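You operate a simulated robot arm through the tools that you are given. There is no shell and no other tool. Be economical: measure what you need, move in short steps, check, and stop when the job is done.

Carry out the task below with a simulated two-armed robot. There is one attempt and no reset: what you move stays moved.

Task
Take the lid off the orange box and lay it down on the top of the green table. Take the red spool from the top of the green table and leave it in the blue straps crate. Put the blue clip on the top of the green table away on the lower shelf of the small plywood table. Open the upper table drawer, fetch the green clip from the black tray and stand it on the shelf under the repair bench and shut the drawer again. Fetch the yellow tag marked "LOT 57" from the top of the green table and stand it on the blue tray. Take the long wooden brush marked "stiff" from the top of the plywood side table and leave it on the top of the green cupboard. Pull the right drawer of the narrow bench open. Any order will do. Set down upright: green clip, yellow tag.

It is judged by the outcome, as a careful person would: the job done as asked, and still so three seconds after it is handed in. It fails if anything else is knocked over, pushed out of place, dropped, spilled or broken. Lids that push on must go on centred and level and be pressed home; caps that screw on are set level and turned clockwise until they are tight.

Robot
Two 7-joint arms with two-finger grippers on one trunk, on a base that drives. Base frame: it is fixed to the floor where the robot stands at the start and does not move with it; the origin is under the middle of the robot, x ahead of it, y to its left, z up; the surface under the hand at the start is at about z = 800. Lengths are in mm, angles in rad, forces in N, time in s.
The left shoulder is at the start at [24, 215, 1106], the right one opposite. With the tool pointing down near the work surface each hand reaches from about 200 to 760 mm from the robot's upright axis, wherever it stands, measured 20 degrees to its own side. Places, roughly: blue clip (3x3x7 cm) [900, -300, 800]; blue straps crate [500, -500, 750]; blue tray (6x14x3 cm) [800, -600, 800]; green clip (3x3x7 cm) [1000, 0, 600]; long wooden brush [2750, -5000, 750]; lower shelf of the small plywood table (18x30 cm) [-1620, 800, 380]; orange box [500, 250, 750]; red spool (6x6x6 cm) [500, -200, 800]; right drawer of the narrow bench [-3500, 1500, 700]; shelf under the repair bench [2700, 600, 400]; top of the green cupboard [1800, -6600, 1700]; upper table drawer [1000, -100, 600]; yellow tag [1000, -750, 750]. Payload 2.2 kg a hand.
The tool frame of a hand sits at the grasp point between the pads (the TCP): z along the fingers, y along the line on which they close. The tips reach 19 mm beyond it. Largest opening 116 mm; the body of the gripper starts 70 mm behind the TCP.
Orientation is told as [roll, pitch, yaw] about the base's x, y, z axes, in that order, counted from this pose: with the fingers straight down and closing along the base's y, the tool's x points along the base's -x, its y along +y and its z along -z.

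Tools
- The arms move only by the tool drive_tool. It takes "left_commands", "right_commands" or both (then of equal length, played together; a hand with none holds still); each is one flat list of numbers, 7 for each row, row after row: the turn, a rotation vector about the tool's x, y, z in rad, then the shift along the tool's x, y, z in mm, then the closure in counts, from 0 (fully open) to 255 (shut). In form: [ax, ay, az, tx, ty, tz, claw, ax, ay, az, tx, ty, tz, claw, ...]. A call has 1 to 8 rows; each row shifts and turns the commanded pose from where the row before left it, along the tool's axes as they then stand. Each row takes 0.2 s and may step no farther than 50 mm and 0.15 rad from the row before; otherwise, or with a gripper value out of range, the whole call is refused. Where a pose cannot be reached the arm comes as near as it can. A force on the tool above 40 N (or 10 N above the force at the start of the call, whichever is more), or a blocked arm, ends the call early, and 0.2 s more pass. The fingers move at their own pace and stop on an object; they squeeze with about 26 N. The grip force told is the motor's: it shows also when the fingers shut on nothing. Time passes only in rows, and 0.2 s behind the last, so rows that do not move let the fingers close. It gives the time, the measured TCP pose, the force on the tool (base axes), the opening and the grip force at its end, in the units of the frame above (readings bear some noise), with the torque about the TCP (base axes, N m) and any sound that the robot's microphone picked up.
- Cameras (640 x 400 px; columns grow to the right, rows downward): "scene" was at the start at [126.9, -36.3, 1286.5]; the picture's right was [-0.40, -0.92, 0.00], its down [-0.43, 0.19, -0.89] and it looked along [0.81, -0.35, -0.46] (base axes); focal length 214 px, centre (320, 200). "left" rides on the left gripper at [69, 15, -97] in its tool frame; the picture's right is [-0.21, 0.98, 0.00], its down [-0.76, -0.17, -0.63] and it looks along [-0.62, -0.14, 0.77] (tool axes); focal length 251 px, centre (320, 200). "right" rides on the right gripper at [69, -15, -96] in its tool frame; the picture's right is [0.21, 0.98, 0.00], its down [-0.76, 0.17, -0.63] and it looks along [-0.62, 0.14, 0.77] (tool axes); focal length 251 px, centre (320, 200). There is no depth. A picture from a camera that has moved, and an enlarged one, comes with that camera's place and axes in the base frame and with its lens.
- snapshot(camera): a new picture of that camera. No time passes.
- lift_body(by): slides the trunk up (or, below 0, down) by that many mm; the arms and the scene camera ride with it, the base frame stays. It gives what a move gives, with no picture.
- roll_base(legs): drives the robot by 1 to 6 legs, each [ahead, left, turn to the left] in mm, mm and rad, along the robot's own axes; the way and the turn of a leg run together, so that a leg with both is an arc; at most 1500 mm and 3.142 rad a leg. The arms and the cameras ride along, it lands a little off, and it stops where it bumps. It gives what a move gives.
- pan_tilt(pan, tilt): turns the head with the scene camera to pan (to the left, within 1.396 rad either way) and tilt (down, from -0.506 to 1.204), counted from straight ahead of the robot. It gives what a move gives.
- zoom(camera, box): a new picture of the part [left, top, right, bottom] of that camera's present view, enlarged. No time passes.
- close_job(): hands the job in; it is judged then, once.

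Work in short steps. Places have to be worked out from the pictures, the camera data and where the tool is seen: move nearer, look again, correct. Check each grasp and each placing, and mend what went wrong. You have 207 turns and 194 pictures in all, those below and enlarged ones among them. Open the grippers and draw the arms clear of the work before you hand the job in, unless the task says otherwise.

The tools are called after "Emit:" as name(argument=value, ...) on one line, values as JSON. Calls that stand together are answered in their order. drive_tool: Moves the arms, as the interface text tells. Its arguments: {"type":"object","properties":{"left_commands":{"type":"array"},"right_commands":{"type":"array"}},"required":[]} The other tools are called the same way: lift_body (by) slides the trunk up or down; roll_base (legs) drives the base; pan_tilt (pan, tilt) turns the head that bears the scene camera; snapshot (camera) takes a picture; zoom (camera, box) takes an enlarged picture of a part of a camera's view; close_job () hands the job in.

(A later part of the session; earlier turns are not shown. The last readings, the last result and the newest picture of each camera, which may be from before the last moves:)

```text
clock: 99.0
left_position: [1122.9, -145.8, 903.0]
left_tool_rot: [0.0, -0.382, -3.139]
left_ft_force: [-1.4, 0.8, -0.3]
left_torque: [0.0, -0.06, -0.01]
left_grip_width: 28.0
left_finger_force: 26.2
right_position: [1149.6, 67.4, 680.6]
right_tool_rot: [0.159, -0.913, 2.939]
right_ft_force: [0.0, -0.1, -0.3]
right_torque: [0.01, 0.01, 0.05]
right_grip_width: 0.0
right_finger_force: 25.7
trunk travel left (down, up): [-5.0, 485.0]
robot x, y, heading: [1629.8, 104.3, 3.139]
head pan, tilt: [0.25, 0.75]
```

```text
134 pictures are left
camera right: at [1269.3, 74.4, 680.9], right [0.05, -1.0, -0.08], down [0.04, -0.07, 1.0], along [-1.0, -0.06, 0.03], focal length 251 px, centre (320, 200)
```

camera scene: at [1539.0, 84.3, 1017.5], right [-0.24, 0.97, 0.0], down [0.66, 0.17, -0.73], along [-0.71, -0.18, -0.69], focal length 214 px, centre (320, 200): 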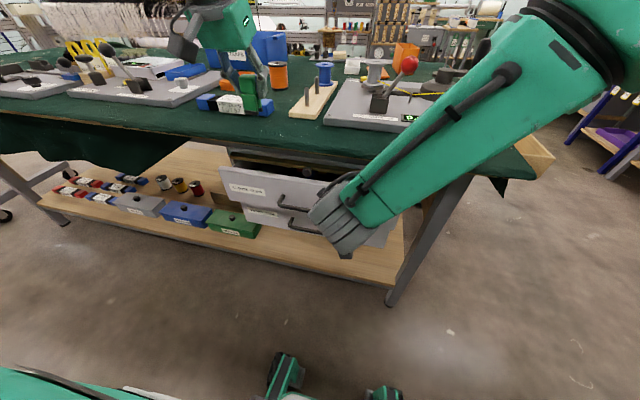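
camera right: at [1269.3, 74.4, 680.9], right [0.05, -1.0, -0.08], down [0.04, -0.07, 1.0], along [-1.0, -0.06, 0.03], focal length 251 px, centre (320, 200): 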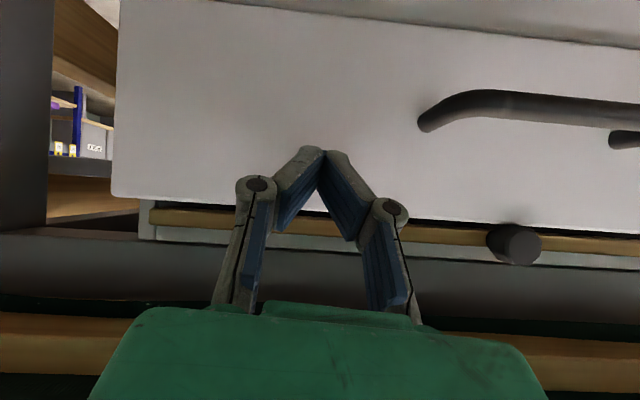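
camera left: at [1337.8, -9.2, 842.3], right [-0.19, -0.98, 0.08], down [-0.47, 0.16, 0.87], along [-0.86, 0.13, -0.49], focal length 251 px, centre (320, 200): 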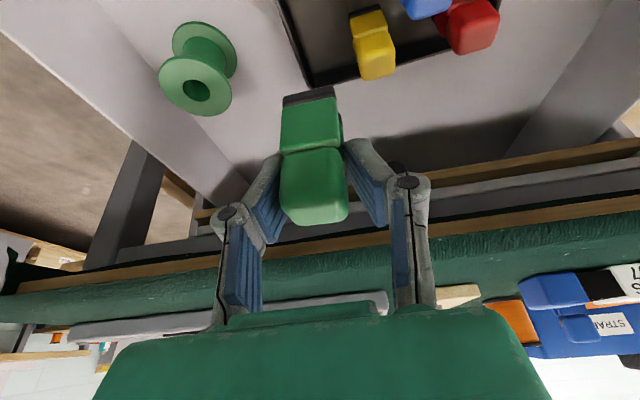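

Emit:
roll_base(legs=[[18, 0, 0]])

Emit:
snapshot(camera="right")

Emit:
zoom(camera="scene", box=[180, 100, 500, 300])

```text
clock: 99.7
left_position: [1110.0, -144.0, 905.5]
left_tool_rot: [-0.003, -0.389, -3.141]
left_ft_force: [0.4, -0.6, -0.3]
left_torque: [0.01, 0.01, 0.0]
left_grip_width: 28.3
left_finger_force: 26.3
right_position: [1136.4, 68.7, 682.2]
right_tool_rot: [0.158, -0.913, 2.94]
right_ft_force: [14.8, 1.9, -1.3]
right_torque: [0.01, -0.05, 0.03]
right_grip_width: 0.1
right_finger_force: 26.2
trunk travel left (down, up): [-5.0, 485.0]
robot x, y, heading: [1615.8, 106.5, 3.137]
head pan, tilt: [0.25, 0.75]
```

```text
133 pictures are left
camera right: at [1255.3, 75.2, 682.2], right [0.05, -1.0, -0.08], down [0.04, -0.07, 1.0], along [-1.0, -0.06, 0.04], focal length 251 px, centre (320, 200)
```

right: 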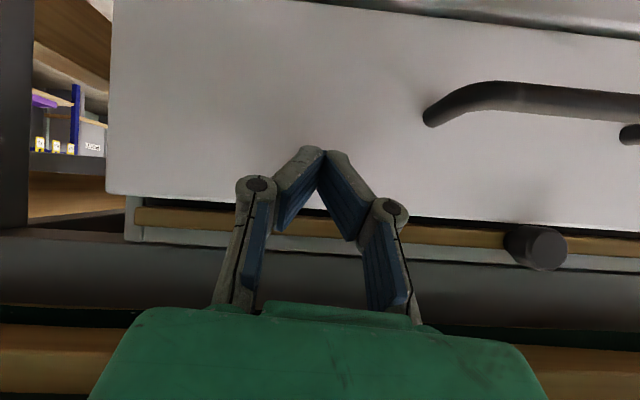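

```text
2.00 times, centred on (340, 200) of scene
camera zoom: at [1493.7, 84.7, 1017.8], right [-0.24, 0.97, 0.0], down [0.66, 0.17, -0.73], along [-0.71, -0.18, -0.68], focal length 429 px, centre (280, 200)
```

zoom: 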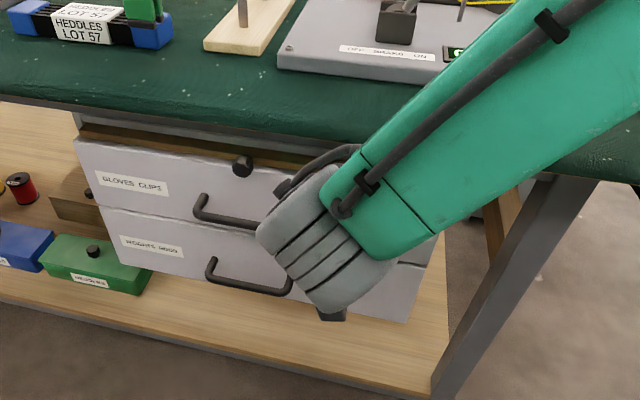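

14.8 N of resistance suggests the end stop. One more small push to confirm.

Emit:
roll_base(legs=[[8, 0, 0]])

Emit:
snapshot(camera="right")

```text
clock: 100.6
left_position: [1106.4, -143.0, 909.4]
left_tool_rot: [0.002, -0.391, -3.137]
left_ft_force: [0.1, -0.6, 0.1]
left_torque: [0.01, 0.02, -0.01]
left_grip_width: 27.9
left_finger_force: 26.0
right_position: [1136.3, 68.9, 681.5]
right_tool_rot: [0.155, -0.909, 2.949]
right_ft_force: [1.2, -0.6, 0.2]
right_torque: [0.0, -0.02, 0.0]
right_grip_width: 0.0
right_finger_force: 25.7
trunk travel left (down, up): [-5.0, 485.0]
robot x, y, heading: [1607.8, 105.9, 3.138]
head pan, tilt: [0.25, 0.75]
stopped in leg 1: the force on the tool passed its limit at 44 N (the readings are from after the stop); the commanded pose is now the measured one
```

```text
131 pictures are left
camera right: at [1255.9, 75.5, 682.2], right [0.06, -1.0, -0.08], down [0.03, -0.07, 1.0], along [-1.0, -0.06, 0.03], focal length 251 px, centre (320, 200)
```

right: 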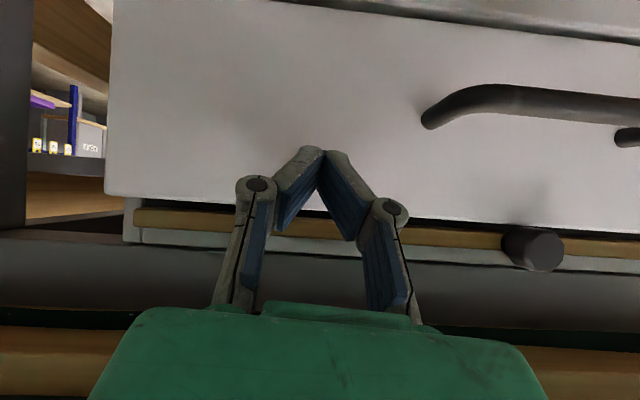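

The drawer is shut. I back away, raise the trunk and turn to face the repair bench shelf.

Emit:
roll_base(legs=[[-140, 0, 0]])

Emit:
lift_body(by=245)

Emit:
roll_base(legs=[[0, -265, 0], [0, 0, -3.14]])

Emit:
pan_tilt(pan=0.2, tilt=0.6)

Emit:
snapshot(camera="scene")

```text
clock: 101.9
left_position: [1248.6, -144.3, 909.7]
left_tool_rot: [-0.001, -0.393, -3.139]
left_ft_force: [1.0, 0.0, 0.0]
left_torque: [0.01, 0.0, 0.0]
left_grip_width: 28.2
left_finger_force: 25.8
right_position: [1277.8, 68.8, 681.8]
right_tool_rot: [0.157, -0.908, 2.946]
right_ft_force: [1.1, -0.3, 0.2]
right_torque: [-0.03, 0.0, -0.01]
right_grip_width: 0.0
right_finger_force: 26.0
trunk travel left (down, up): [-5.0, 485.0]
robot x, y, heading: [1749.3, 104.8, 3.142]
head pan, tilt: [0.25, 0.75]
```

```text
clock: 104.5
left_position: [1248.4, -143.9, 1155.0]
left_tool_rot: [0.001, -0.395, -3.141]
left_ft_force: [-0.1, 0.2, -0.1]
left_torque: [0.02, -0.01, 0.04]
left_grip_width: 28.3
left_finger_force: 25.9
right_position: [1277.8, 68.3, 926.4]
right_tool_rot: [0.158, -0.911, 2.946]
right_ft_force: [0.8, 0.9, -0.2]
right_torque: [-0.01, 0.01, 0.0]
right_grip_width: 0.0
right_finger_force: 26.2
trunk travel left (down, up): [-250.0, 240.0]
robot x, y, heading: [1746.1, 105.2, 3.141]
head pan, tilt: [0.25, 0.75]
```

```text
clock: 113.7
left_position: [2247.9, 603.9, 1157.2]
left_tool_rot: [0.01, -0.394, -0.004]
left_ft_force: [0.0, -0.6, -0.8]
left_torque: [0.08, 0.03, 0.02]
left_grip_width: 28.3
left_finger_force: 26.2
right_position: [2217.0, 393.5, 927.4]
right_tool_rot: [0.17, -0.91, -0.21]
right_ft_force: [0.2, -0.7, 0.2]
right_torque: [0.02, 0.01, 0.05]
right_grip_width: 0.3
right_finger_force: 26.1
trunk travel left (down, up): [-250.0, 240.0]
robot x, y, heading: [1744.6, 368.8, -0.01]
head pan, tilt: [0.25, 0.75]
```

```text
clock: 114.4
left_position: [2247.3, 603.4, 1157.7]
left_tool_rot: [0.008, -0.398, -0.007]
left_ft_force: [0.1, -1.5, 0.1]
left_torque: [0.01, -0.01, 0.03]
left_grip_width: 27.9
left_finger_force: 26.1
right_position: [2215.5, 393.8, 929.7]
right_tool_rot: [0.168, -0.913, -0.21]
right_ft_force: [0.0, -0.4, -0.1]
right_torque: [0.0, 0.01, 0.04]
right_grip_width: 0.0
right_finger_force: 25.8
trunk travel left (down, up): [-250.0, 240.0]
robot x, y, heading: [1749.0, 368.4, -0.009]
head pan, tilt: [0.201, 0.6]
```

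```text
130 pictures are left
camera scene: at [1878.2, 379.2, 1275.6], right [0.19, -0.98, 0.0], down [-0.56, -0.1, -0.82], along [0.81, 0.16, -0.57], focal length 214 px, centre (320, 200)
```

scene: 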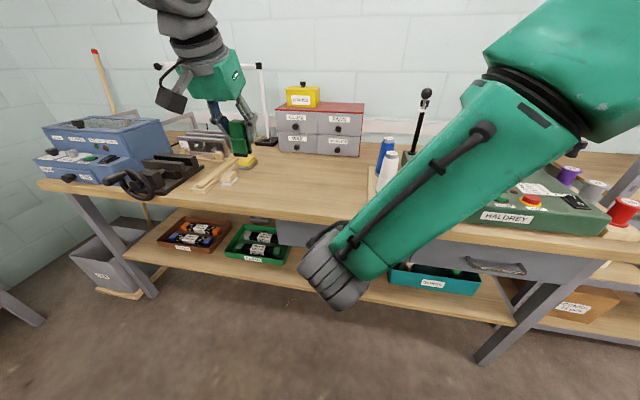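

The shelf front edge is at about x=2424 with free space at y≈560, right of the green tray. First I tuck the right arm back out of the way.

Emit:
drive_tool(right_commands=[0, 0.15, 0, 0, -45, 0, 255, 0, 0.15, 0, 0, -45, 0, 255, 0, 0.15, 0, 0, -45, 0, 255, 0, 0.15, 0, 0, -45, 0, 255, 0, 0.15, 0, 0, -45, 0, 255, 0, 0.15, 0, 0, -45, 0, 255])

Emit:
drive_tool(right_commands=[0, 0, 0.1, 18, -14, -40, 255, 0, 0, 0.1, 18, -14, -40, 255, 0, 0, 0, 18, -14, -40, 255, 0, 0, 0, 18, -14, -40, 255, 0, 0, 0, 18, -14, -40, 255])

Emit:
snapshot(camera="scene")

```text
clock: 115.8
left_position: [2246.4, 612.4, 1156.4]
left_tool_rot: [0.002, -0.396, -0.001]
left_ft_force: [0.4, -0.6, -0.3]
left_torque: [-0.03, -0.01, -0.01]
left_grip_width: 28.1
left_finger_force: 25.6
right_position: [2196.7, 131.6, 900.9]
right_tool_rot: [0.099, -0.017, -0.08]
right_ft_force: [0.5, -0.1, 0.4]
right_torque: [0.01, -0.01, -0.03]
right_grip_width: 0.1
right_finger_force: 26.2
trunk travel left (down, up): [-250.0, 240.0]
robot x, y, heading: [1747.6, 370.9, -0.012]
head pan, tilt: [0.201, 0.6]
```

```text
clock: 117.0
left_position: [2245.1, 601.0, 1159.6]
left_tool_rot: [0.012, -0.397, -0.006]
left_ft_force: [-0.3, -0.8, 0.6]
left_torque: [0.11, -0.02, 0.05]
left_grip_width: 28.3
left_finger_force: 26.4
right_position: [2089.0, 52.0, 1092.4]
right_tool_rot: [0.108, 0.0, -0.277]
right_ft_force: [-0.4, -1.1, 0.2]
right_torque: [0.09, -0.02, -0.03]
right_grip_width: 0.1
right_finger_force: 25.9
trunk travel left (down, up): [-250.0, 240.0]
robot x, y, heading: [1749.6, 366.0, -0.011]
head pan, tilt: [0.201, 0.6]
```

```text
129 pictures are left
camera scene: at [1877.1, 373.4, 1275.8], right [0.19, -0.98, -0.01], down [-0.56, -0.1, -0.82], along [0.81, 0.16, -0.57], focal length 214 px, centre (320, 200)
```

scene: 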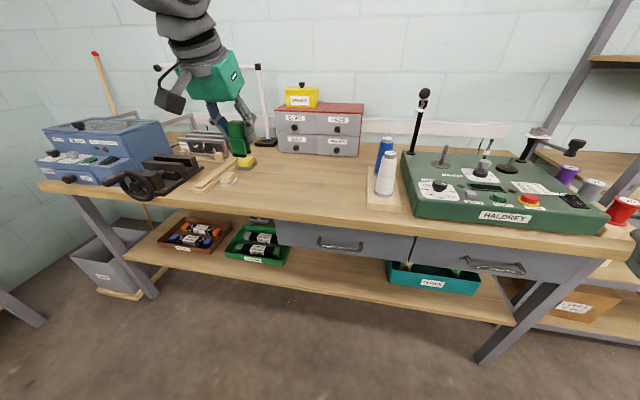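

The shelf is clear between the green and teal trays. I lower the trunk and then the left hand in front of the bench.

Emit:
lift_body(by=-245)

Emit:
drive_tool(left_commands=[0, 0, 0, 18, 0, 43, 255, 0, 0, 0, 18, 0, 43, 255, 0, 0, 0, 18, 0, 43, 255, 0, 0, 0, 18, 0, 43, 255, 0, 0, 0, 18, 0, 43, 255, 0, 0, 0, 18, 0, 43, 255, 0, 0, 0, 18, 0, 43, 255, 0, 0, 0, 18, 0, 43, 255])

Emit:
snapshot(camera="left")

Emit:
snapshot(camera="scene")

```text
clock: 119.5
left_position: [2245.7, 608.1, 911.9]
left_tool_rot: [0.005, -0.397, -0.006]
left_ft_force: [0.9, -0.1, -0.3]
left_torque: [0.02, -0.01, 0.01]
left_grip_width: 28.3
left_finger_force: 25.5
right_position: [2088.0, 60.2, 847.5]
right_tool_rot: [0.102, 0.0, -0.276]
right_ft_force: [-0.7, -1.2, -0.5]
right_torque: [-0.02, -0.02, 0.0]
right_grip_width: 0.2
right_finger_force: 26.0
trunk travel left (down, up): [-5.0, 485.0]
robot x, y, heading: [1750.6, 368.7, -0.009]
head pan, tilt: [0.201, 0.6]
```

```text
clock: 121.3
left_position: [2247.7, 615.3, 539.6]
left_tool_rot: [0.002, -0.397, -0.003]
left_ft_force: [0.0, -0.3, 0.1]
left_torque: [0.02, 0.02, -0.01]
left_grip_width: 27.9
left_finger_force: 26.2
right_position: [2088.1, 63.6, 848.7]
right_tool_rot: [0.099, 0.0, -0.275]
right_ft_force: [1.1, 0.3, 0.5]
right_torque: [-0.03, -0.02, 0.0]
right_grip_width: 0.0
right_finger_force: 25.9
trunk travel left (down, up): [-5.0, 485.0]
robot x, y, heading: [1749.7, 367.7, -0.013]
head pan, tilt: [0.201, 0.6]
```

```text
128 pictures are left
camera left: at [2147.0, 631.0, 601.3], right [0.2, 0.98, 0.09], down [0.45, -0.17, 0.88], along [0.87, -0.14, -0.47], focal length 251 px, centre (320, 200)
```

left: 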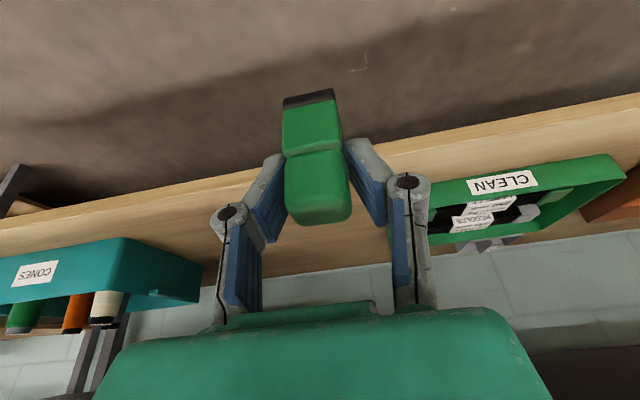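

```text
127 pictures are left
camera scene: at [1878.3, 384.5, 1030.5], right [0.19, -0.98, 0.0], down [-0.56, -0.11, -0.82], along [0.81, 0.16, -0.57], focal length 214 px, centre (320, 200)
```

scene: 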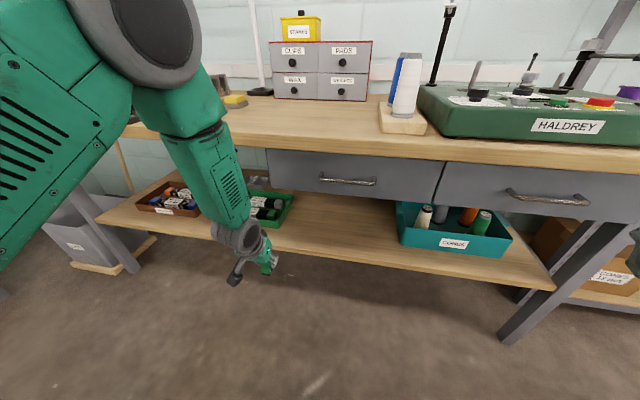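

The shelf front edge is at about x=2446, z≈400. I drive ahead so the clip is about 40 mm inside the edge, then shift it right toward y≈580.

Emit:
roll_base(legs=[[236, 0, 0]])

Emit:
drive_tool(left_commands=[0, 0, 0, 0, -18, 0, 255, 0, 0, 0, 0, -18, 0, 255, 0, 0, 0, 13.5, 0, 32.3, 255])

Emit:
snapshot(camera="left")

Emit:
snapshot(camera="scene")

```text
clock: 122.9
left_position: [2422.7, 613.2, 538.9]
left_tool_rot: [0.004, -0.382, -0.007]
left_ft_force: [-0.5, -0.3, 0.4]
left_torque: [-0.02, 0.05, 0.04]
left_grip_width: 28.3
left_finger_force: 26.4
right_position: [2269.2, 61.7, 851.4]
right_tool_rot: [0.099, -0.005, -0.28]
right_ft_force: [-0.4, 0.8, 0.3]
right_torque: [-0.01, -0.04, 0.0]
right_grip_width: 0.2
right_finger_force: 26.4
trunk travel left (down, up): [-5.0, 485.0]
robot x, y, heading: [1936.3, 369.3, -0.008]
head pan, tilt: [0.201, 0.6]
stopped in leg 1: the force on the tool passed its limit at 114 N (the readings are from after the stop); the commanded pose is now the measured one
```

```text
clock: 123.7
left_position: [2425.6, 575.7, 502.1]
left_tool_rot: [0.002, -0.381, -0.005]
left_ft_force: [-0.1, -0.1, 0.0]
left_torque: [0.0, 0.0, -0.02]
left_grip_width: 28.4
left_finger_force: 26.3
right_position: [2270.8, 61.8, 849.0]
right_tool_rot: [0.096, -0.003, -0.281]
right_ft_force: [-1.0, -0.7, 0.1]
right_torque: [-0.02, 0.01, 0.0]
right_grip_width: 0.0
right_finger_force: 26.1
trunk travel left (down, up): [-5.0, 485.0]
robot x, y, heading: [1936.5, 367.8, -0.011]
head pan, tilt: [0.201, 0.6]
```

```text
126 pictures are left
camera left: at [2324.9, 594.0, 566.8], right [0.2, 0.98, 0.08], down [0.47, -0.17, 0.87], along [0.86, -0.14, -0.49], focal length 251 px, centre (320, 200)
```

left: 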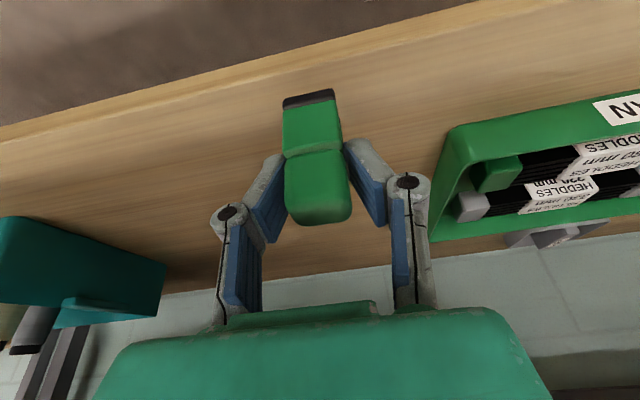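

```text
125 pictures are left
camera scene: at [2065.2, 382.1, 1030.4], right [0.19, -0.98, 0.0], down [-0.56, -0.1, -0.82], along [0.81, 0.16, -0.57], focal length 214 px, centre (320, 200)
```

scene: 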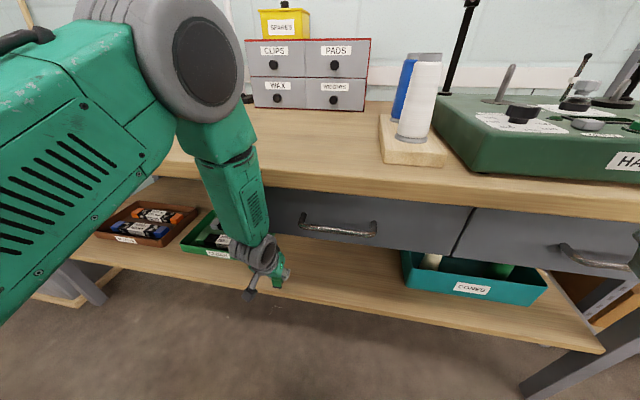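

The wrist bumped the bench edge (base stopped), and the clip is right at the shelf edge. I'll go lower first, then advance by small arm steps under the force guard.

Emit:
drive_tool(left_commands=[0, 0, 0, 11, 0, 27.8, 255, 0, 0, 0, -9.3, 0, 3.7, 255, 0, 0, 0, -9.3, 0, 3.7, 255, 0, 0, 0, -9.3, 0, 3.7, 255, 0, 0, 0, -9.3, 0, 3.7, 255])

Emit:
snapshot(camera="scene")

```text
clock: 124.9
left_position: [2436.2, 575.4, 470.2]
left_tool_rot: [0.007, -0.356, -0.01]
left_ft_force: [-0.6, -0.2, -0.6]
left_torque: [-0.01, -0.01, 0.01]
left_grip_width: 28.0
left_finger_force: 25.9
right_position: [2259.8, 61.2, 853.7]
right_tool_rot: [0.103, -0.015, -0.278]
right_ft_force: [0.1, 0.7, 0.1]
right_torque: [0.0, -0.02, -0.01]
right_grip_width: 0.0
right_finger_force: 25.7
trunk travel left (down, up): [-5.0, 485.0]
robot x, y, heading: [1932.4, 364.1, -0.012]
head pan, tilt: [0.201, 0.6]
```

```text
124 pictures are left
camera scene: at [2049.1, 380.2, 1032.0], right [0.19, -0.98, 0.0], down [-0.55, -0.1, -0.83], along [0.82, 0.16, -0.56], focal length 214 px, centre (320, 200)
```

scene: 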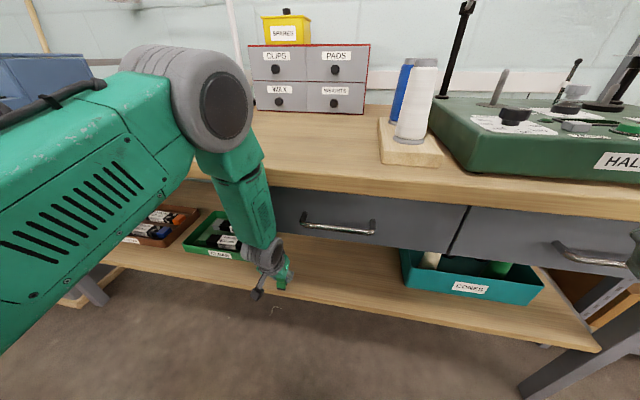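

The forearm is blocked by the bench edge in this posture. I'll back out, set the clip on the front of the bench top, and re-grip it with a flatter hand that fits under the bench.

Emit:
drive_tool(left_commands=[0, 0, 0, -3.5, 0, -9.4, 255, 0, 0, 0, 0, 0, 0, 255])

Emit:
roll_base(legs=[[-200, 0, 0.012]])

Emit:
lift_body(by=300)

Emit:
drive_tool(left_commands=[0, 0, 0, -16, 0, -43, 255, 0, 0, 0, -16, 0, -43, 255, 0, 0, 0, -16, 0, -43, 255, 0, 0, 0, -16, 0, -43, 255])

Emit:
snapshot(camera="left")

Emit:
snapshot(camera="scene")

```text
clock: 125.7
left_position: [2428.5, 574.7, 468.7]
left_tool_rot: [0.004, -0.316, -0.011]
left_ft_force: [-0.2, 0.5, 0.8]
left_torque: [0.02, 0.02, 0.04]
left_grip_width: 28.2
left_finger_force: 26.2
right_position: [2266.7, 62.0, 852.1]
right_tool_rot: [0.097, -0.006, -0.278]
right_ft_force: [-0.1, -0.3, -0.4]
right_torque: [-0.01, -0.05, 0.02]
right_grip_width: 0.0
right_finger_force: 26.1
trunk travel left (down, up): [-5.0, 485.0]
robot x, y, heading: [1932.4, 364.7, -0.009]
head pan, tilt: [0.201, 0.6]
stopped in row 2 (left hand): the arm was blocked; the commanded pose is now the measured one
```

```text
clock: 127.3
left_position: [2232.3, 582.1, 468.4]
left_tool_rot: [0.005, -0.324, 0.001]
left_ft_force: [-0.6, 0.5, -1.0]
left_torque: [-0.01, -0.01, 0.02]
left_grip_width: 28.0
left_finger_force: 26.3
right_position: [2073.2, 66.4, 850.3]
right_tool_rot: [0.102, -0.005, -0.265]
right_ft_force: [-0.7, -0.2, -0.4]
right_torque: [-0.02, -0.05, -0.01]
right_grip_width: 0.0
right_finger_force: 26.3
trunk travel left (down, up): [-5.0, 485.0]
robot x, y, heading: [1738.7, 365.6, 0.005]
head pan, tilt: [0.201, 0.6]
```

```text
clock: 130.3
left_position: [2231.2, 582.2, 767.8]
left_tool_rot: [0.001, -0.323, 0.003]
left_ft_force: [0.0, -0.3, -0.4]
left_torque: [-0.03, -0.01, 0.03]
left_grip_width: 27.9
left_finger_force: 26.3
right_position: [2073.4, 67.0, 1151.7]
right_tool_rot: [0.097, -0.007, -0.265]
right_ft_force: [-0.2, -0.2, 0.4]
right_torque: [0.02, -0.02, 0.02]
right_grip_width: 0.0
right_finger_force: 25.7
trunk travel left (down, up): [-305.0, 185.0]
robot x, y, heading: [1733.1, 365.4, -0.001]
head pan, tilt: [0.201, 0.6]
```

```text
clock: 131.3
left_position: [2233.6, 581.4, 952.9]
left_tool_rot: [-0.001, -0.324, 0.001]
left_ft_force: [0.4, -0.3, 0.0]
left_torque: [-0.03, -0.05, -0.01]
left_grip_width: 28.3
left_finger_force: 25.9
right_position: [2071.4, 67.6, 1152.4]
right_tool_rot: [0.098, -0.01, -0.266]
right_ft_force: [-0.4, 0.3, -0.4]
right_torque: [0.01, -0.03, 0.0]
right_grip_width: 0.0
right_finger_force: 25.7
trunk travel left (down, up): [-305.0, 185.0]
robot x, y, heading: [1735.9, 368.1, 0.002]
head pan, tilt: [0.201, 0.6]
```

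```text
123 pictures are left
camera left: at [2137.7, 597.9, 1022.3], right [0.2, 0.98, 0.07], down [0.52, -0.17, 0.84], along [0.83, -0.13, -0.54], focal length 251 px, centre (320, 200)
```

left: 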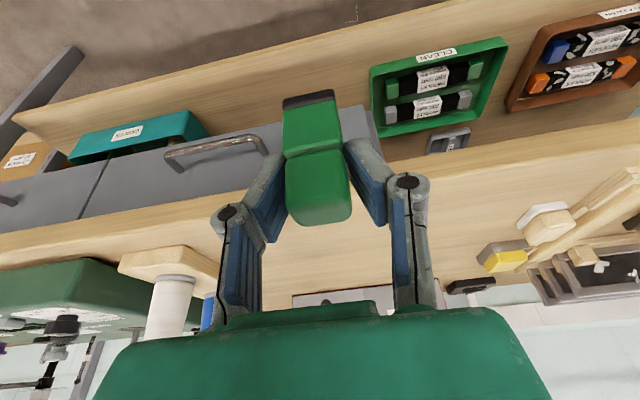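

```text
122 pictures are left
camera scene: at [1863.6, 383.4, 1330.9], right [0.2, -0.98, 0.0], down [-0.55, -0.11, -0.82], along [0.81, 0.17, -0.57], focal length 214 px, centre (320, 200)
```

scene: 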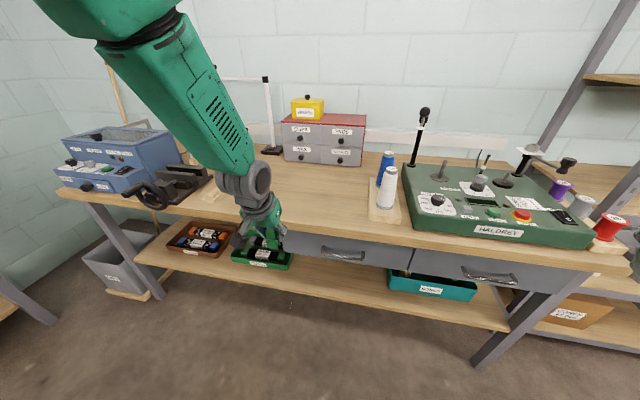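

The clip was gripped at 0.376 lean, so I restore that, then drive ahead to bring it over the bench front.

Emit:
drive_tool(left_commands=[0, -0.052, 0, 0, 0, 0, 255])

Emit:
roll_base(legs=[[160, 0, 0]])

Emit:
drive_tool(left_commands=[0, 0, 0, -37, -5, 15, 255, 0, 0, 0, -37, -5, 15, 255, 0, 0, 0, -37, -5, 15, 255])

Emit:
snapshot(camera="left")

Emit:
snapshot(camera="scene")

```text
clock: 131.7
left_position: [2235.3, 581.7, 951.9]
left_tool_rot: [0.001, -0.378, 0.005]
left_ft_force: [0.0, -0.4, -0.7]
left_torque: [-0.01, 0.01, -0.01]
left_grip_width: 28.0
left_finger_force: 26.1
right_position: [2072.2, 66.6, 1151.1]
right_tool_rot: [0.099, -0.007, -0.266]
right_ft_force: [-1.2, 0.3, -0.7]
right_torque: [-0.01, -0.02, -0.01]
right_grip_width: 0.1
right_finger_force: 26.2
trunk travel left (down, up): [-305.0, 185.0]
robot x, y, heading: [1735.4, 363.5, 0.001]
head pan, tilt: [0.201, 0.6]
```

```text
clock: 133.1
left_position: [2393.2, 581.9, 951.7]
left_tool_rot: [0.003, -0.377, 0.004]
left_ft_force: [0.9, 0.0, -1.0]
left_torque: [0.0, 0.0, -0.01]
left_grip_width: 28.1
left_finger_force: 25.5
right_position: [2229.8, 68.2, 1151.6]
right_tool_rot: [0.098, -0.006, -0.264]
right_ft_force: [0.2, 0.0, 1.2]
right_torque: [0.02, -0.02, -0.02]
right_grip_width: 0.2
right_finger_force: 25.6
trunk travel left (down, up): [-305.0, 185.0]
robot x, y, heading: [1894.0, 369.1, 0.003]
head pan, tilt: [0.201, 0.6]
```

```text
clock: 133.9
left_position: [2514.1, 567.6, 951.2]
left_tool_rot: [0.002, -0.376, 0.004]
left_ft_force: [0.2, 0.6, -1.3]
left_torque: [0.0, -0.04, -0.01]
left_grip_width: 27.8
left_finger_force: 25.6
right_position: [2230.1, 69.8, 1151.8]
right_tool_rot: [0.097, -0.007, -0.262]
right_ft_force: [-0.2, -0.6, -1.2]
right_torque: [-0.02, 0.02, 0.03]
right_grip_width: 0.0
right_finger_force: 26.5
trunk travel left (down, up): [-305.0, 185.0]
robot x, y, heading: [1890.5, 364.7, 0.008]
head pan, tilt: [0.201, 0.6]
```

```text
121 pictures are left
camera left: at [2415.7, 583.7, 1016.1], right [0.19, 0.98, 0.08], down [0.47, -0.17, 0.87], along [0.86, -0.13, -0.49], focal length 251 px, centre (320, 200)
```

left: 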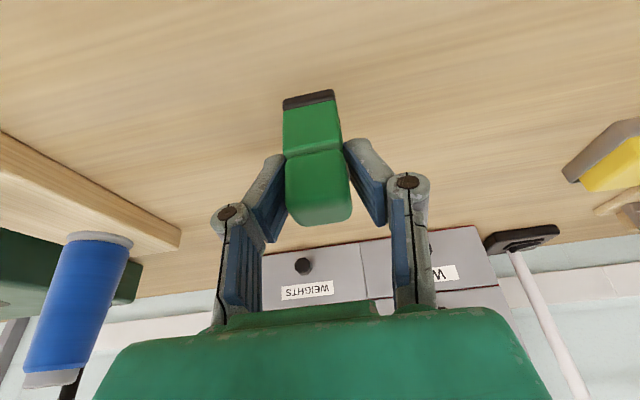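

```text
120 pictures are left
camera scene: at [2025.2, 383.6, 1330.4], right [0.2, -0.98, 0.0], down [-0.56, -0.11, -0.82], along [0.81, 0.17, -0.57], focal length 214 px, centre (320, 200)
```

scene: 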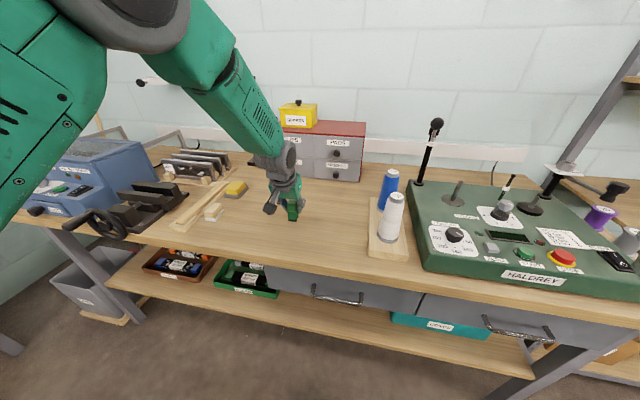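

The clip hovers about 95 mm inside the bench front over clear wood. I lower it stepwise.

Emit:
drive_tool(left_commands=[0, 0, 0, 5.5, 0, 14, 255, 0, 0, 0, 5.5, 0, 14, 255, 0, 0, 0, 5.5, 0, 14, 255, 0, 0, 0, 5.5, 0, 14, 255, 0, 0, 0, 1.8, 0, 4.65, 255, 0, 0, 0, 1.8, 0, 4.65, 255])

Emit:
zoom(camera="scene", box=[230, 140, 370, 240])

```text
clock: 135.3
left_position: [2513.4, 566.7, 883.7]
left_tool_rot: [0.002, -0.381, 0.005]
left_ft_force: [2.4, -1.2, 22.2]
left_torque: [-0.07, -0.16, 0.0]
left_grip_width: 27.9
left_finger_force: 25.8
right_position: [2227.7, 69.0, 1152.8]
right_tool_rot: [0.098, -0.009, -0.262]
right_ft_force: [0.1, -0.4, -0.1]
right_torque: [0.02, -0.02, -0.02]
right_grip_width: 0.0
right_finger_force: 25.9
trunk travel left (down, up): [-305.0, 185.0]
robot x, y, heading: [1893.5, 366.6, 0.002]
head pan, tilt: [0.201, 0.6]
```

```text
4.00 times, centred on (300, 190) of scene
camera zoom: at [2020.6, 382.5, 1331.1], right [0.2, -0.98, 0.0], down [-0.55, -0.11, -0.82], along [0.81, 0.17, -0.57], focal length 858 px, centre (400, 240)
```

zoom: 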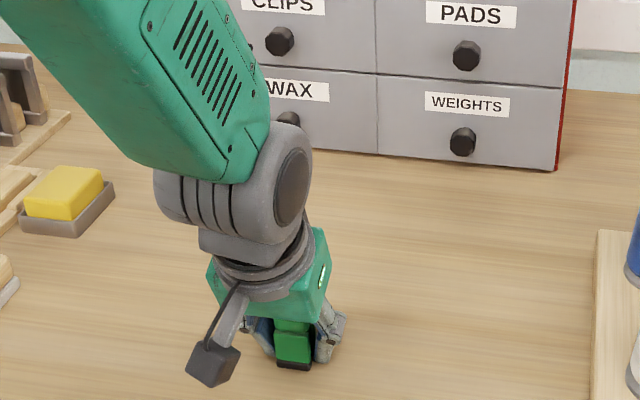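

The clip stands on the bench (22 N contact). I release, withdraw along the fingers and look.

Emit:
drive_tool(left_commands=[0, 0, 0, 0, 0, -1, 150, 0, 0, 0, 0, 0, 0, 150, 0, 0, 0, 0, 0, -30, 150, 0, 0, 0, 0, 0, -40, 150])

Emit:
snapshot(camera="left")

```text
clock: 136.3
left_position: [2481.3, 569.2, 948.0]
left_tool_rot: [0.002, -0.377, 0.003]
left_ft_force: [-0.6, 0.1, 0.5]
left_torque: [0.02, -0.01, 0.01]
left_grip_width: 48.1
left_finger_force: 0.1
right_position: [2227.0, 69.2, 1152.7]
right_tool_rot: [0.099, -0.009, -0.264]
right_ft_force: [-0.2, 1.1, -0.1]
right_torque: [0.01, -0.02, -0.05]
right_grip_width: 0.0
right_finger_force: 25.6
trunk travel left (down, up): [-305.0, 185.0]
robot x, y, heading: [1894.0, 365.0, 0.007]
head pan, tilt: [0.201, 0.6]
```

```text
118 pictures are left
camera left: at [2383.1, 584.6, 1013.2], right [0.19, 0.98, 0.08], down [0.47, -0.17, 0.87], along [0.86, -0.13, -0.49], focal length 251 px, centre (320, 200)
```

left: 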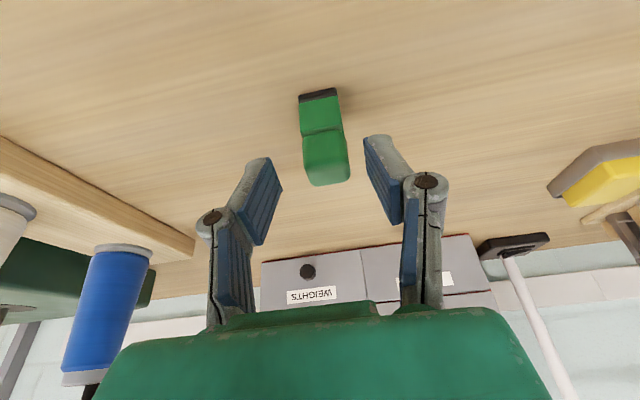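

The clip stands upright with its base at about [2512,569,850]. I lean the hand to about 0.9 rad and approach it again along the fingers.

Emit:
drive_tool(left_commands=[0, -0.131, 0, 0, 0, 0, 150, 0, -0.131, 0, 0, 0, 0, 150, 0, -0.131, 0, 0, 0, 0, 150, 0, -0.131, 0, 0, 0, 0, 150, 0, 0, 0, 27.5, 0, -8.8, 150, 0, 0, 0, 0, 0, 25, 150])

Emit:
snapshot(camera="left")

```text
clock: 137.7
left_position: [2482.8, 569.6, 914.1]
left_tool_rot: [0.002, -0.9, 0.007]
left_ft_force: [0.0, -0.8, 0.6]
left_torque: [-0.02, 0.0, 0.01]
left_grip_width: 47.8
left_finger_force: 0.0
right_position: [2231.1, 70.6, 1151.4]
right_tool_rot: [0.097, -0.007, -0.264]
right_ft_force: [0.9, -0.1, -0.2]
right_torque: [0.02, 0.02, 0.02]
right_grip_width: 0.0
right_finger_force: 26.2
trunk travel left (down, up): [-305.0, 185.0]
robot x, y, heading: [1893.6, 369.6, 0.002]
head pan, tilt: [0.201, 0.6]
```

```text
117 pictures are left
camera left: at [2365.1, 586.1, 919.5], right [0.13, 0.98, 0.17], down [-0.03, -0.17, 0.99], along [0.99, -0.13, 0.0], focal length 251 px, centre (320, 200)
```

left: 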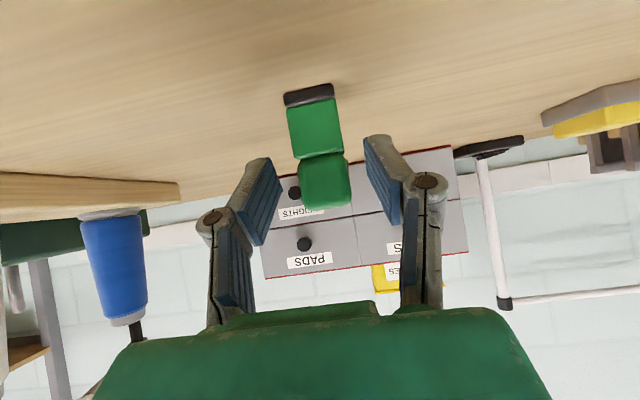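

It's aligned; advancing 36 mm and closing.

Emit:
drive_tool(left_commands=[0, 0, 0, 0, 0, 18, 150, 0, 0, 0, 0, 0, 18, 150, 0, 0, 0, 0, 0, 0, 255, 0, 0, 0, 0, 0, 0, 255, 0, 0, 0, -7.8, 0, -6.2, 255, 0, 0, 0, -23, 0, -18.6, 255])

Emit:
snapshot(camera="left")

```text
clock: 139.1
left_position: [2506.2, 570.3, 931.4]
left_tool_rot: [0.003, -0.9, 0.003]
left_ft_force: [0.7, -0.1, -0.1]
left_torque: [0.03, 0.0, -0.01]
left_grip_width: 28.0
left_finger_force: 26.0
right_position: [2227.5, 70.6, 1152.5]
right_tool_rot: [0.096, -0.008, -0.264]
right_ft_force: [0.7, -0.3, -0.1]
right_torque: [0.01, -0.02, 0.0]
right_grip_width: 0.0
right_finger_force: 26.0
trunk travel left (down, up): [-305.0, 185.0]
robot x, y, heading: [1892.5, 367.0, 0.003]
head pan, tilt: [0.201, 0.6]
```

```text
116 pictures are left
camera left: at [2389.6, 586.1, 937.9], right [0.13, 0.98, 0.17], down [-0.03, -0.17, 0.99], along [0.99, -0.13, 0.0], focal length 251 px, centre (320, 200)
```

left: 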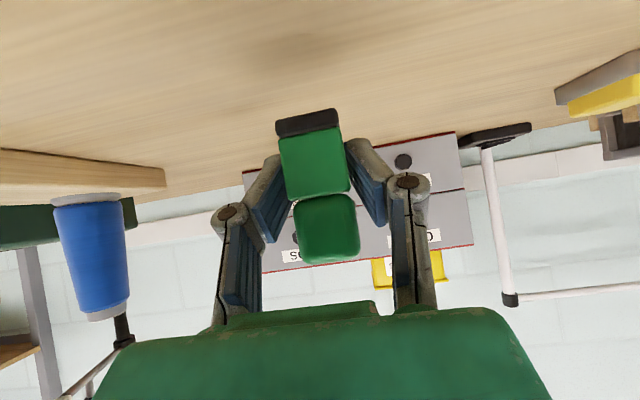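

The clip is held in the flatter grip. I back out, lower down, and line up with the shelf again.

Emit:
roll_base(legs=[[-290, 0, 0]])

Emit:
lift_body(by=-300)

Emit:
drive_tool(left_commands=[0, 0, 0, 29.4, 0, 23.3, 255, 0, 0, 0, 29.4, 0, 23.3, 255, 0, 0, 0, 29.4, 0, 23.3, 255, 0, 0, 0, 29.4, 0, 23.3, 255])

Emit:
snapshot(camera="left")

Emit:
snapshot(camera="scene")

```text
clock: 141.1
left_position: [2214.0, 567.0, 932.0]
left_tool_rot: [0.002, -0.902, -0.003]
left_ft_force: [0.3, 0.3, -0.4]
left_torque: [0.02, 0.03, 0.03]
left_grip_width: 27.9
left_finger_force: 26.0
right_position: [1931.3, 68.1, 1152.1]
right_tool_rot: [0.098, -0.007, -0.271]
right_ft_force: [-0.3, -0.5, -0.2]
right_torque: [-0.02, -0.01, 0.01]
right_grip_width: 0.0
right_finger_force: 26.2
trunk travel left (down, up): [-305.0, 185.0]
robot x, y, heading: [1597.9, 367.2, -0.002]
head pan, tilt: [0.201, 0.6]
```

```text
clock: 144.1
left_position: [2210.5, 568.6, 634.3]
left_tool_rot: [0.003, -0.905, -0.003]
left_ft_force: [-0.3, 0.0, -0.4]
left_torque: [-0.02, 0.01, 0.02]
left_grip_width: 28.0
left_finger_force: 26.2
right_position: [1927.4, 69.9, 853.4]
right_tool_rot: [0.098, -0.013, -0.27]
right_ft_force: [0.2, 0.2, -0.7]
right_torque: [0.02, 0.0, 0.04]
right_grip_width: 0.0
right_finger_force: 26.0
trunk travel left (down, up): [-5.0, 485.0]
robot x, y, heading: [1599.3, 370.4, -0.002]
head pan, tilt: [0.201, 0.6]
```

```text
clock: 145.1
left_position: [2211.0, 567.4, 481.5]
left_tool_rot: [0.002, -0.903, -0.002]
left_ft_force: [0.2, -0.2, -0.2]
left_torque: [0.0, 0.03, 0.0]
left_grip_width: 28.0
left_finger_force: 25.4
right_position: [1928.0, 69.4, 852.9]
right_tool_rot: [0.098, -0.011, -0.271]
right_ft_force: [-0.2, -0.6, -0.3]
right_torque: [0.02, 0.01, -0.02]
right_grip_width: 0.2
right_finger_force: 25.7
trunk travel left (down, up): [-5.0, 485.0]
robot x, y, heading: [1595.6, 369.1, -0.001]
head pan, tilt: [0.201, 0.6]
```

```text
115 pictures are left
camera left: at [2093.4, 583.1, 486.5], right [0.13, 0.98, 0.17], down [-0.03, -0.17, 0.99], along [0.99, -0.14, 0.01], focal length 251 px, centre (320, 200)
```

left: 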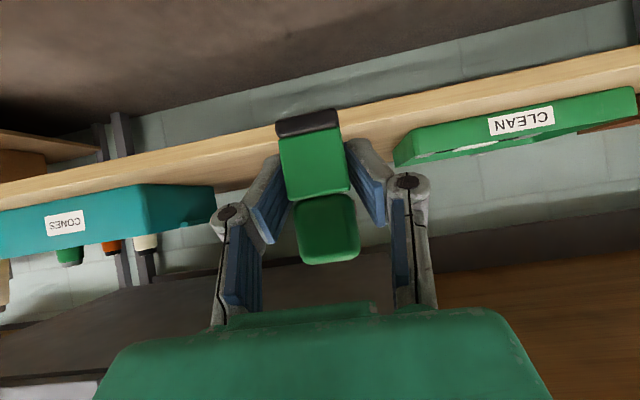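

```text
114 pictures are left
camera scene: at [1727.3, 384.3, 1030.5], right [0.2, -0.98, 0.0], down [-0.56, -0.11, -0.82], along [0.81, 0.16, -0.57], focal length 214 px, centre (320, 200)
```

scene: 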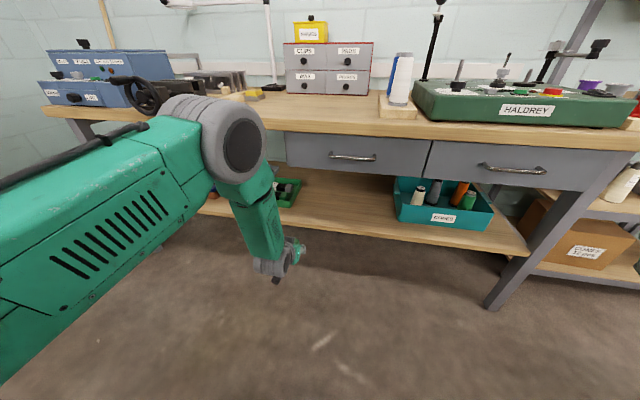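

The shelf top reads about z≈405 and the clip bottom is about 40 mm above it. I drive in, in two stages.

Emit:
roll_base(legs=[[215, 0, 0]])

Emit:
snapshot(camera="left")

Emit:
snapshot(camera="scene")

```text
clock: 146.8
left_position: [2427.5, 568.1, 481.5]
left_tool_rot: [0.002, -0.903, 0.001]
left_ft_force: [-0.8, 0.7, -0.7]
left_torque: [-0.01, 0.01, 0.02]
left_grip_width: 28.1
left_finger_force: 26.2
right_position: [2145.4, 70.7, 853.7]
right_tool_rot: [0.098, -0.01, -0.267]
right_ft_force: [1.4, 0.4, -0.4]
right_torque: [0.01, 0.04, -0.01]
right_grip_width: 0.0
right_finger_force: 26.2
trunk travel left (down, up): [-5.0, 485.0]
robot x, y, heading: [1812.3, 368.1, 0.003]
head pan, tilt: [0.201, 0.6]
```

```text
113 pictures are left
camera left: at [2308.6, 584.7, 486.7], right [0.13, 0.98, 0.17], down [-0.03, -0.17, 0.99], along [0.99, -0.13, 0.01], focal length 251 px, centre (320, 200)
```

left: 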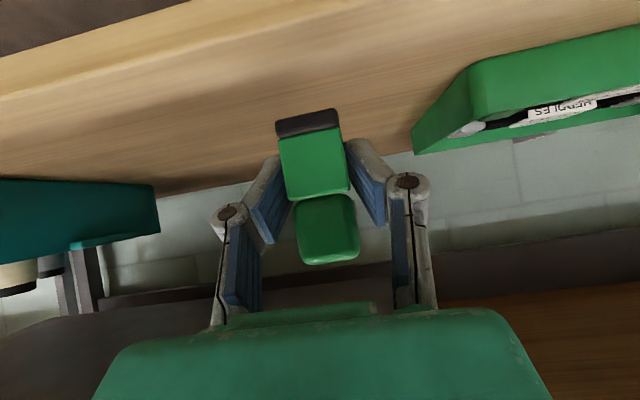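

```text
112 pictures are left
camera scene: at [1943.6, 384.4, 1030.5], right [0.2, -0.98, 0.0], down [-0.56, -0.11, -0.82], along [0.81, 0.17, -0.57], focal length 214 px, centre (320, 200)
```

scene: 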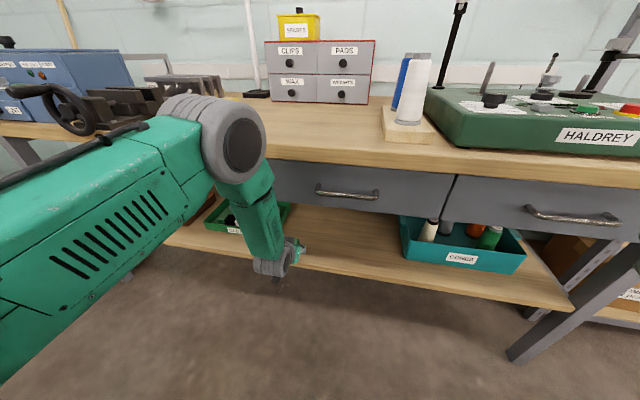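

The shelf's front edge is at x≈2431. Another 52 mm ahead puts the clip well onto the shelf.

Emit:
roll_base(legs=[[52, 0, 0]])

Emit:
drive_tool(left_commands=[0, 0, 0, 9.4, 0, 7.5, 255, 0, 0, 0, 9.4, 0, 7.5, 255, 0, 0, 0, 4.7, 0, 3.7, 255])

Emit:
snapshot(camera="left")

```text
clock: 147.7
left_position: [2476.9, 568.7, 483.5]
left_tool_rot: [0.0, -0.905, 0.002]
left_ft_force: [-0.2, -0.2, 0.1]
left_torque: [0.0, -0.05, 0.01]
left_grip_width: 28.1
left_finger_force: 26.1
right_position: [2195.9, 70.7, 852.7]
right_tool_rot: [0.096, -0.009, -0.267]
right_ft_force: [-0.2, 0.2, -0.2]
right_torque: [-0.01, 0.03, -0.03]
right_grip_width: 0.1
right_finger_force: 25.4
trunk travel left (down, up): [-5.0, 485.0]
robot x, y, heading: [1866.8, 368.9, -0.002]
head pan, tilt: [0.201, 0.6]
```

```text
clock: 148.5
left_position: [2475.8, 568.9, 454.2]
left_tool_rot: [-0.001, -0.909, 0.003]
left_ft_force: [0.0, 0.0, -0.2]
left_torque: [0.01, -0.03, -0.01]
left_grip_width: 27.9
left_finger_force: 25.6
right_position: [2191.5, 71.0, 853.1]
right_tool_rot: [0.094, -0.006, -0.267]
right_ft_force: [-1.3, 0.6, 0.1]
right_torque: [-0.01, 0.02, -0.02]
right_grip_width: 0.0
right_finger_force: 26.3
trunk travel left (down, up): [-5.0, 485.0]
robot x, y, heading: [1863.3, 365.8, -0.001]
head pan, tilt: [0.201, 0.6]
```

```text
111 pictures are left
camera left: at [2357.9, 585.4, 458.8], right [0.13, 0.98, 0.17], down [-0.03, -0.17, 0.99], along [0.99, -0.13, 0.01], focal length 251 px, centre (320, 200)
```

left: 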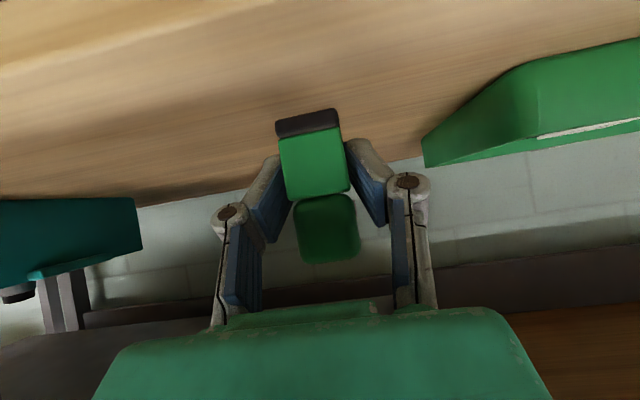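

Lowering the last bit in fine steps until the shelf is felt.

Emit:
drive_tool(left_commands=[0, 0, 0, 3.1, 0, 2.5, 255, 0, 0, 0, 3.1, 0, 2.5, 255, 0, 0, 0, 2.3, 0, 1.9, 255, 0, 0, 0, 0, 0, 0, 255])

```text
clock: 149.5
left_position: [2476.9, 569.4, 442.1]
left_tool_rot: [-0.001, -0.909, 0.004]
left_ft_force: [0.4, -0.5, -0.5]
left_torque: [0.0, 0.03, 0.0]
left_grip_width: 27.9
left_finger_force: 26.1
right_position: [2192.4, 69.9, 852.6]
right_tool_rot: [0.095, -0.005, -0.266]
right_ft_force: [-0.2, 1.0, -0.1]
right_torque: [0.0, -0.04, -0.04]
right_grip_width: 0.0
right_finger_force: 25.5
trunk travel left (down, up): [-5.0, 485.0]
robot x, y, heading: [1864.7, 364.6, -0.005]
head pan, tilt: [0.201, 0.6]
```

Emit:
drive_tool(left_commands=[0, 0, 0, 2.3, 0, 1.9, 255, 0, 0, 0, 2.3, 0, 1.9, 255, 0, 0, 0, 2.3, 0, 1.9, 255, 0, 0, 0, 0, 0, 0, 255])

Emit:
snapshot(camera="left")

```text
clock: 150.5
left_position: [2476.4, 569.3, 434.3]
left_tool_rot: [0.0, -0.91, 0.004]
left_ft_force: [-0.9, 0.7, -0.6]
left_torque: [0.01, 0.02, 0.0]
left_grip_width: 28.1
left_finger_force: 26.0
right_position: [2192.6, 71.0, 852.4]
right_tool_rot: [0.095, -0.006, -0.268]
right_ft_force: [-0.5, 0.2, -0.3]
right_torque: [0.02, 0.0, 0.02]
right_grip_width: 0.0
right_finger_force: 25.7
trunk travel left (down, up): [-5.0, 485.0]
robot x, y, heading: [1865.7, 366.7, 0.0]
head pan, tilt: [0.201, 0.6]
```

```text
110 pictures are left
camera left: at [2358.8, 585.4, 438.6], right [0.13, 0.98, 0.17], down [-0.03, -0.17, 0.99], along [0.99, -0.13, 0.01], focal length 251 px, centre (320, 200)
```

left: 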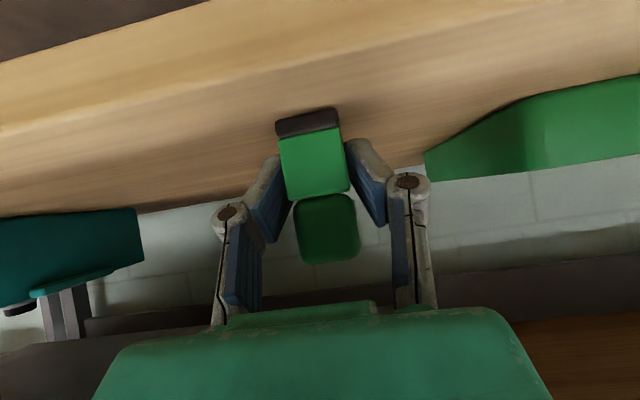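

Emit:
drive_tool(left_commands=[0, 0, 0, 2.3, 0, 1.9, 255, 0, 0, 0, 2.3, 0, 1.9, 255, 0, 0, 0, 2.3, 0, 1.9, 255, 0, 0, 0, 0, 0, 0, 255])

```text
clock: 151.5
left_position: [2477.7, 569.5, 428.9]
left_tool_rot: [0.0, -0.916, 0.005]
left_ft_force: [4.2, 2.5, 19.2]
left_torque: [0.03, -0.21, -0.02]
left_grip_width: 28.1
left_finger_force: 26.4
right_position: [2192.2, 70.8, 854.8]
right_tool_rot: [0.095, -0.011, -0.267]
right_ft_force: [-0.5, 0.0, 0.3]
right_torque: [0.02, 0.01, 0.0]
right_grip_width: 0.3
right_finger_force: 26.2
trunk travel left (down, up): [-5.0, 485.0]
robot x, y, heading: [1869.5, 364.7, 0.004]
head pan, tilt: [0.201, 0.6]
```

Contact at 19 N: the clip is on the shelf. I release and withdraw along the fingers.

Emit:
drive_tool(left_commands=[0, 0, 0, -1.5, 0, -1.2, 255, 0, 0, 0, 0, 0, 0, 150, 0, 0, 0, 0, 0, 0, 150, 0, 0, 0, 0, 0, -25, 150, 0, 0, 0, 0, 0, -30, 150])

Emit:
snapshot(camera="left")

```text
clock: 152.7
left_position: [2432.8, 568.5, 460.8]
left_tool_rot: [0.0, -0.906, 0.003]
left_ft_force: [-0.3, -0.3, 0.4]
left_torque: [0.0, 0.01, 0.0]
left_grip_width: 48.0
left_finger_force: 0.0
right_position: [2192.2, 71.4, 851.3]
right_tool_rot: [0.097, -0.007, -0.267]
right_ft_force: [0.4, 0.5, 0.2]
right_torque: [0.03, 0.01, 0.02]
right_grip_width: 0.0
right_finger_force: 25.4
trunk travel left (down, up): [-5.0, 485.0]
robot x, y, heading: [1864.9, 368.7, 0.002]
head pan, tilt: [0.201, 0.6]
```

```text
109 pictures are left
camera left: at [2314.8, 584.7, 465.8], right [0.13, 0.98, 0.17], down [-0.03, -0.17, 0.99], along [0.99, -0.13, 0.01], focal length 251 px, centre (320, 200)
```

left: 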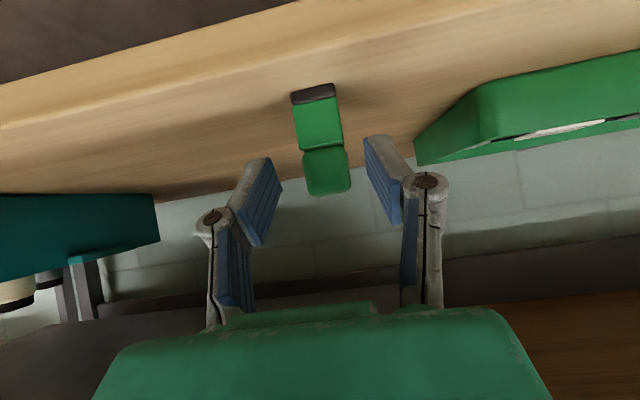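

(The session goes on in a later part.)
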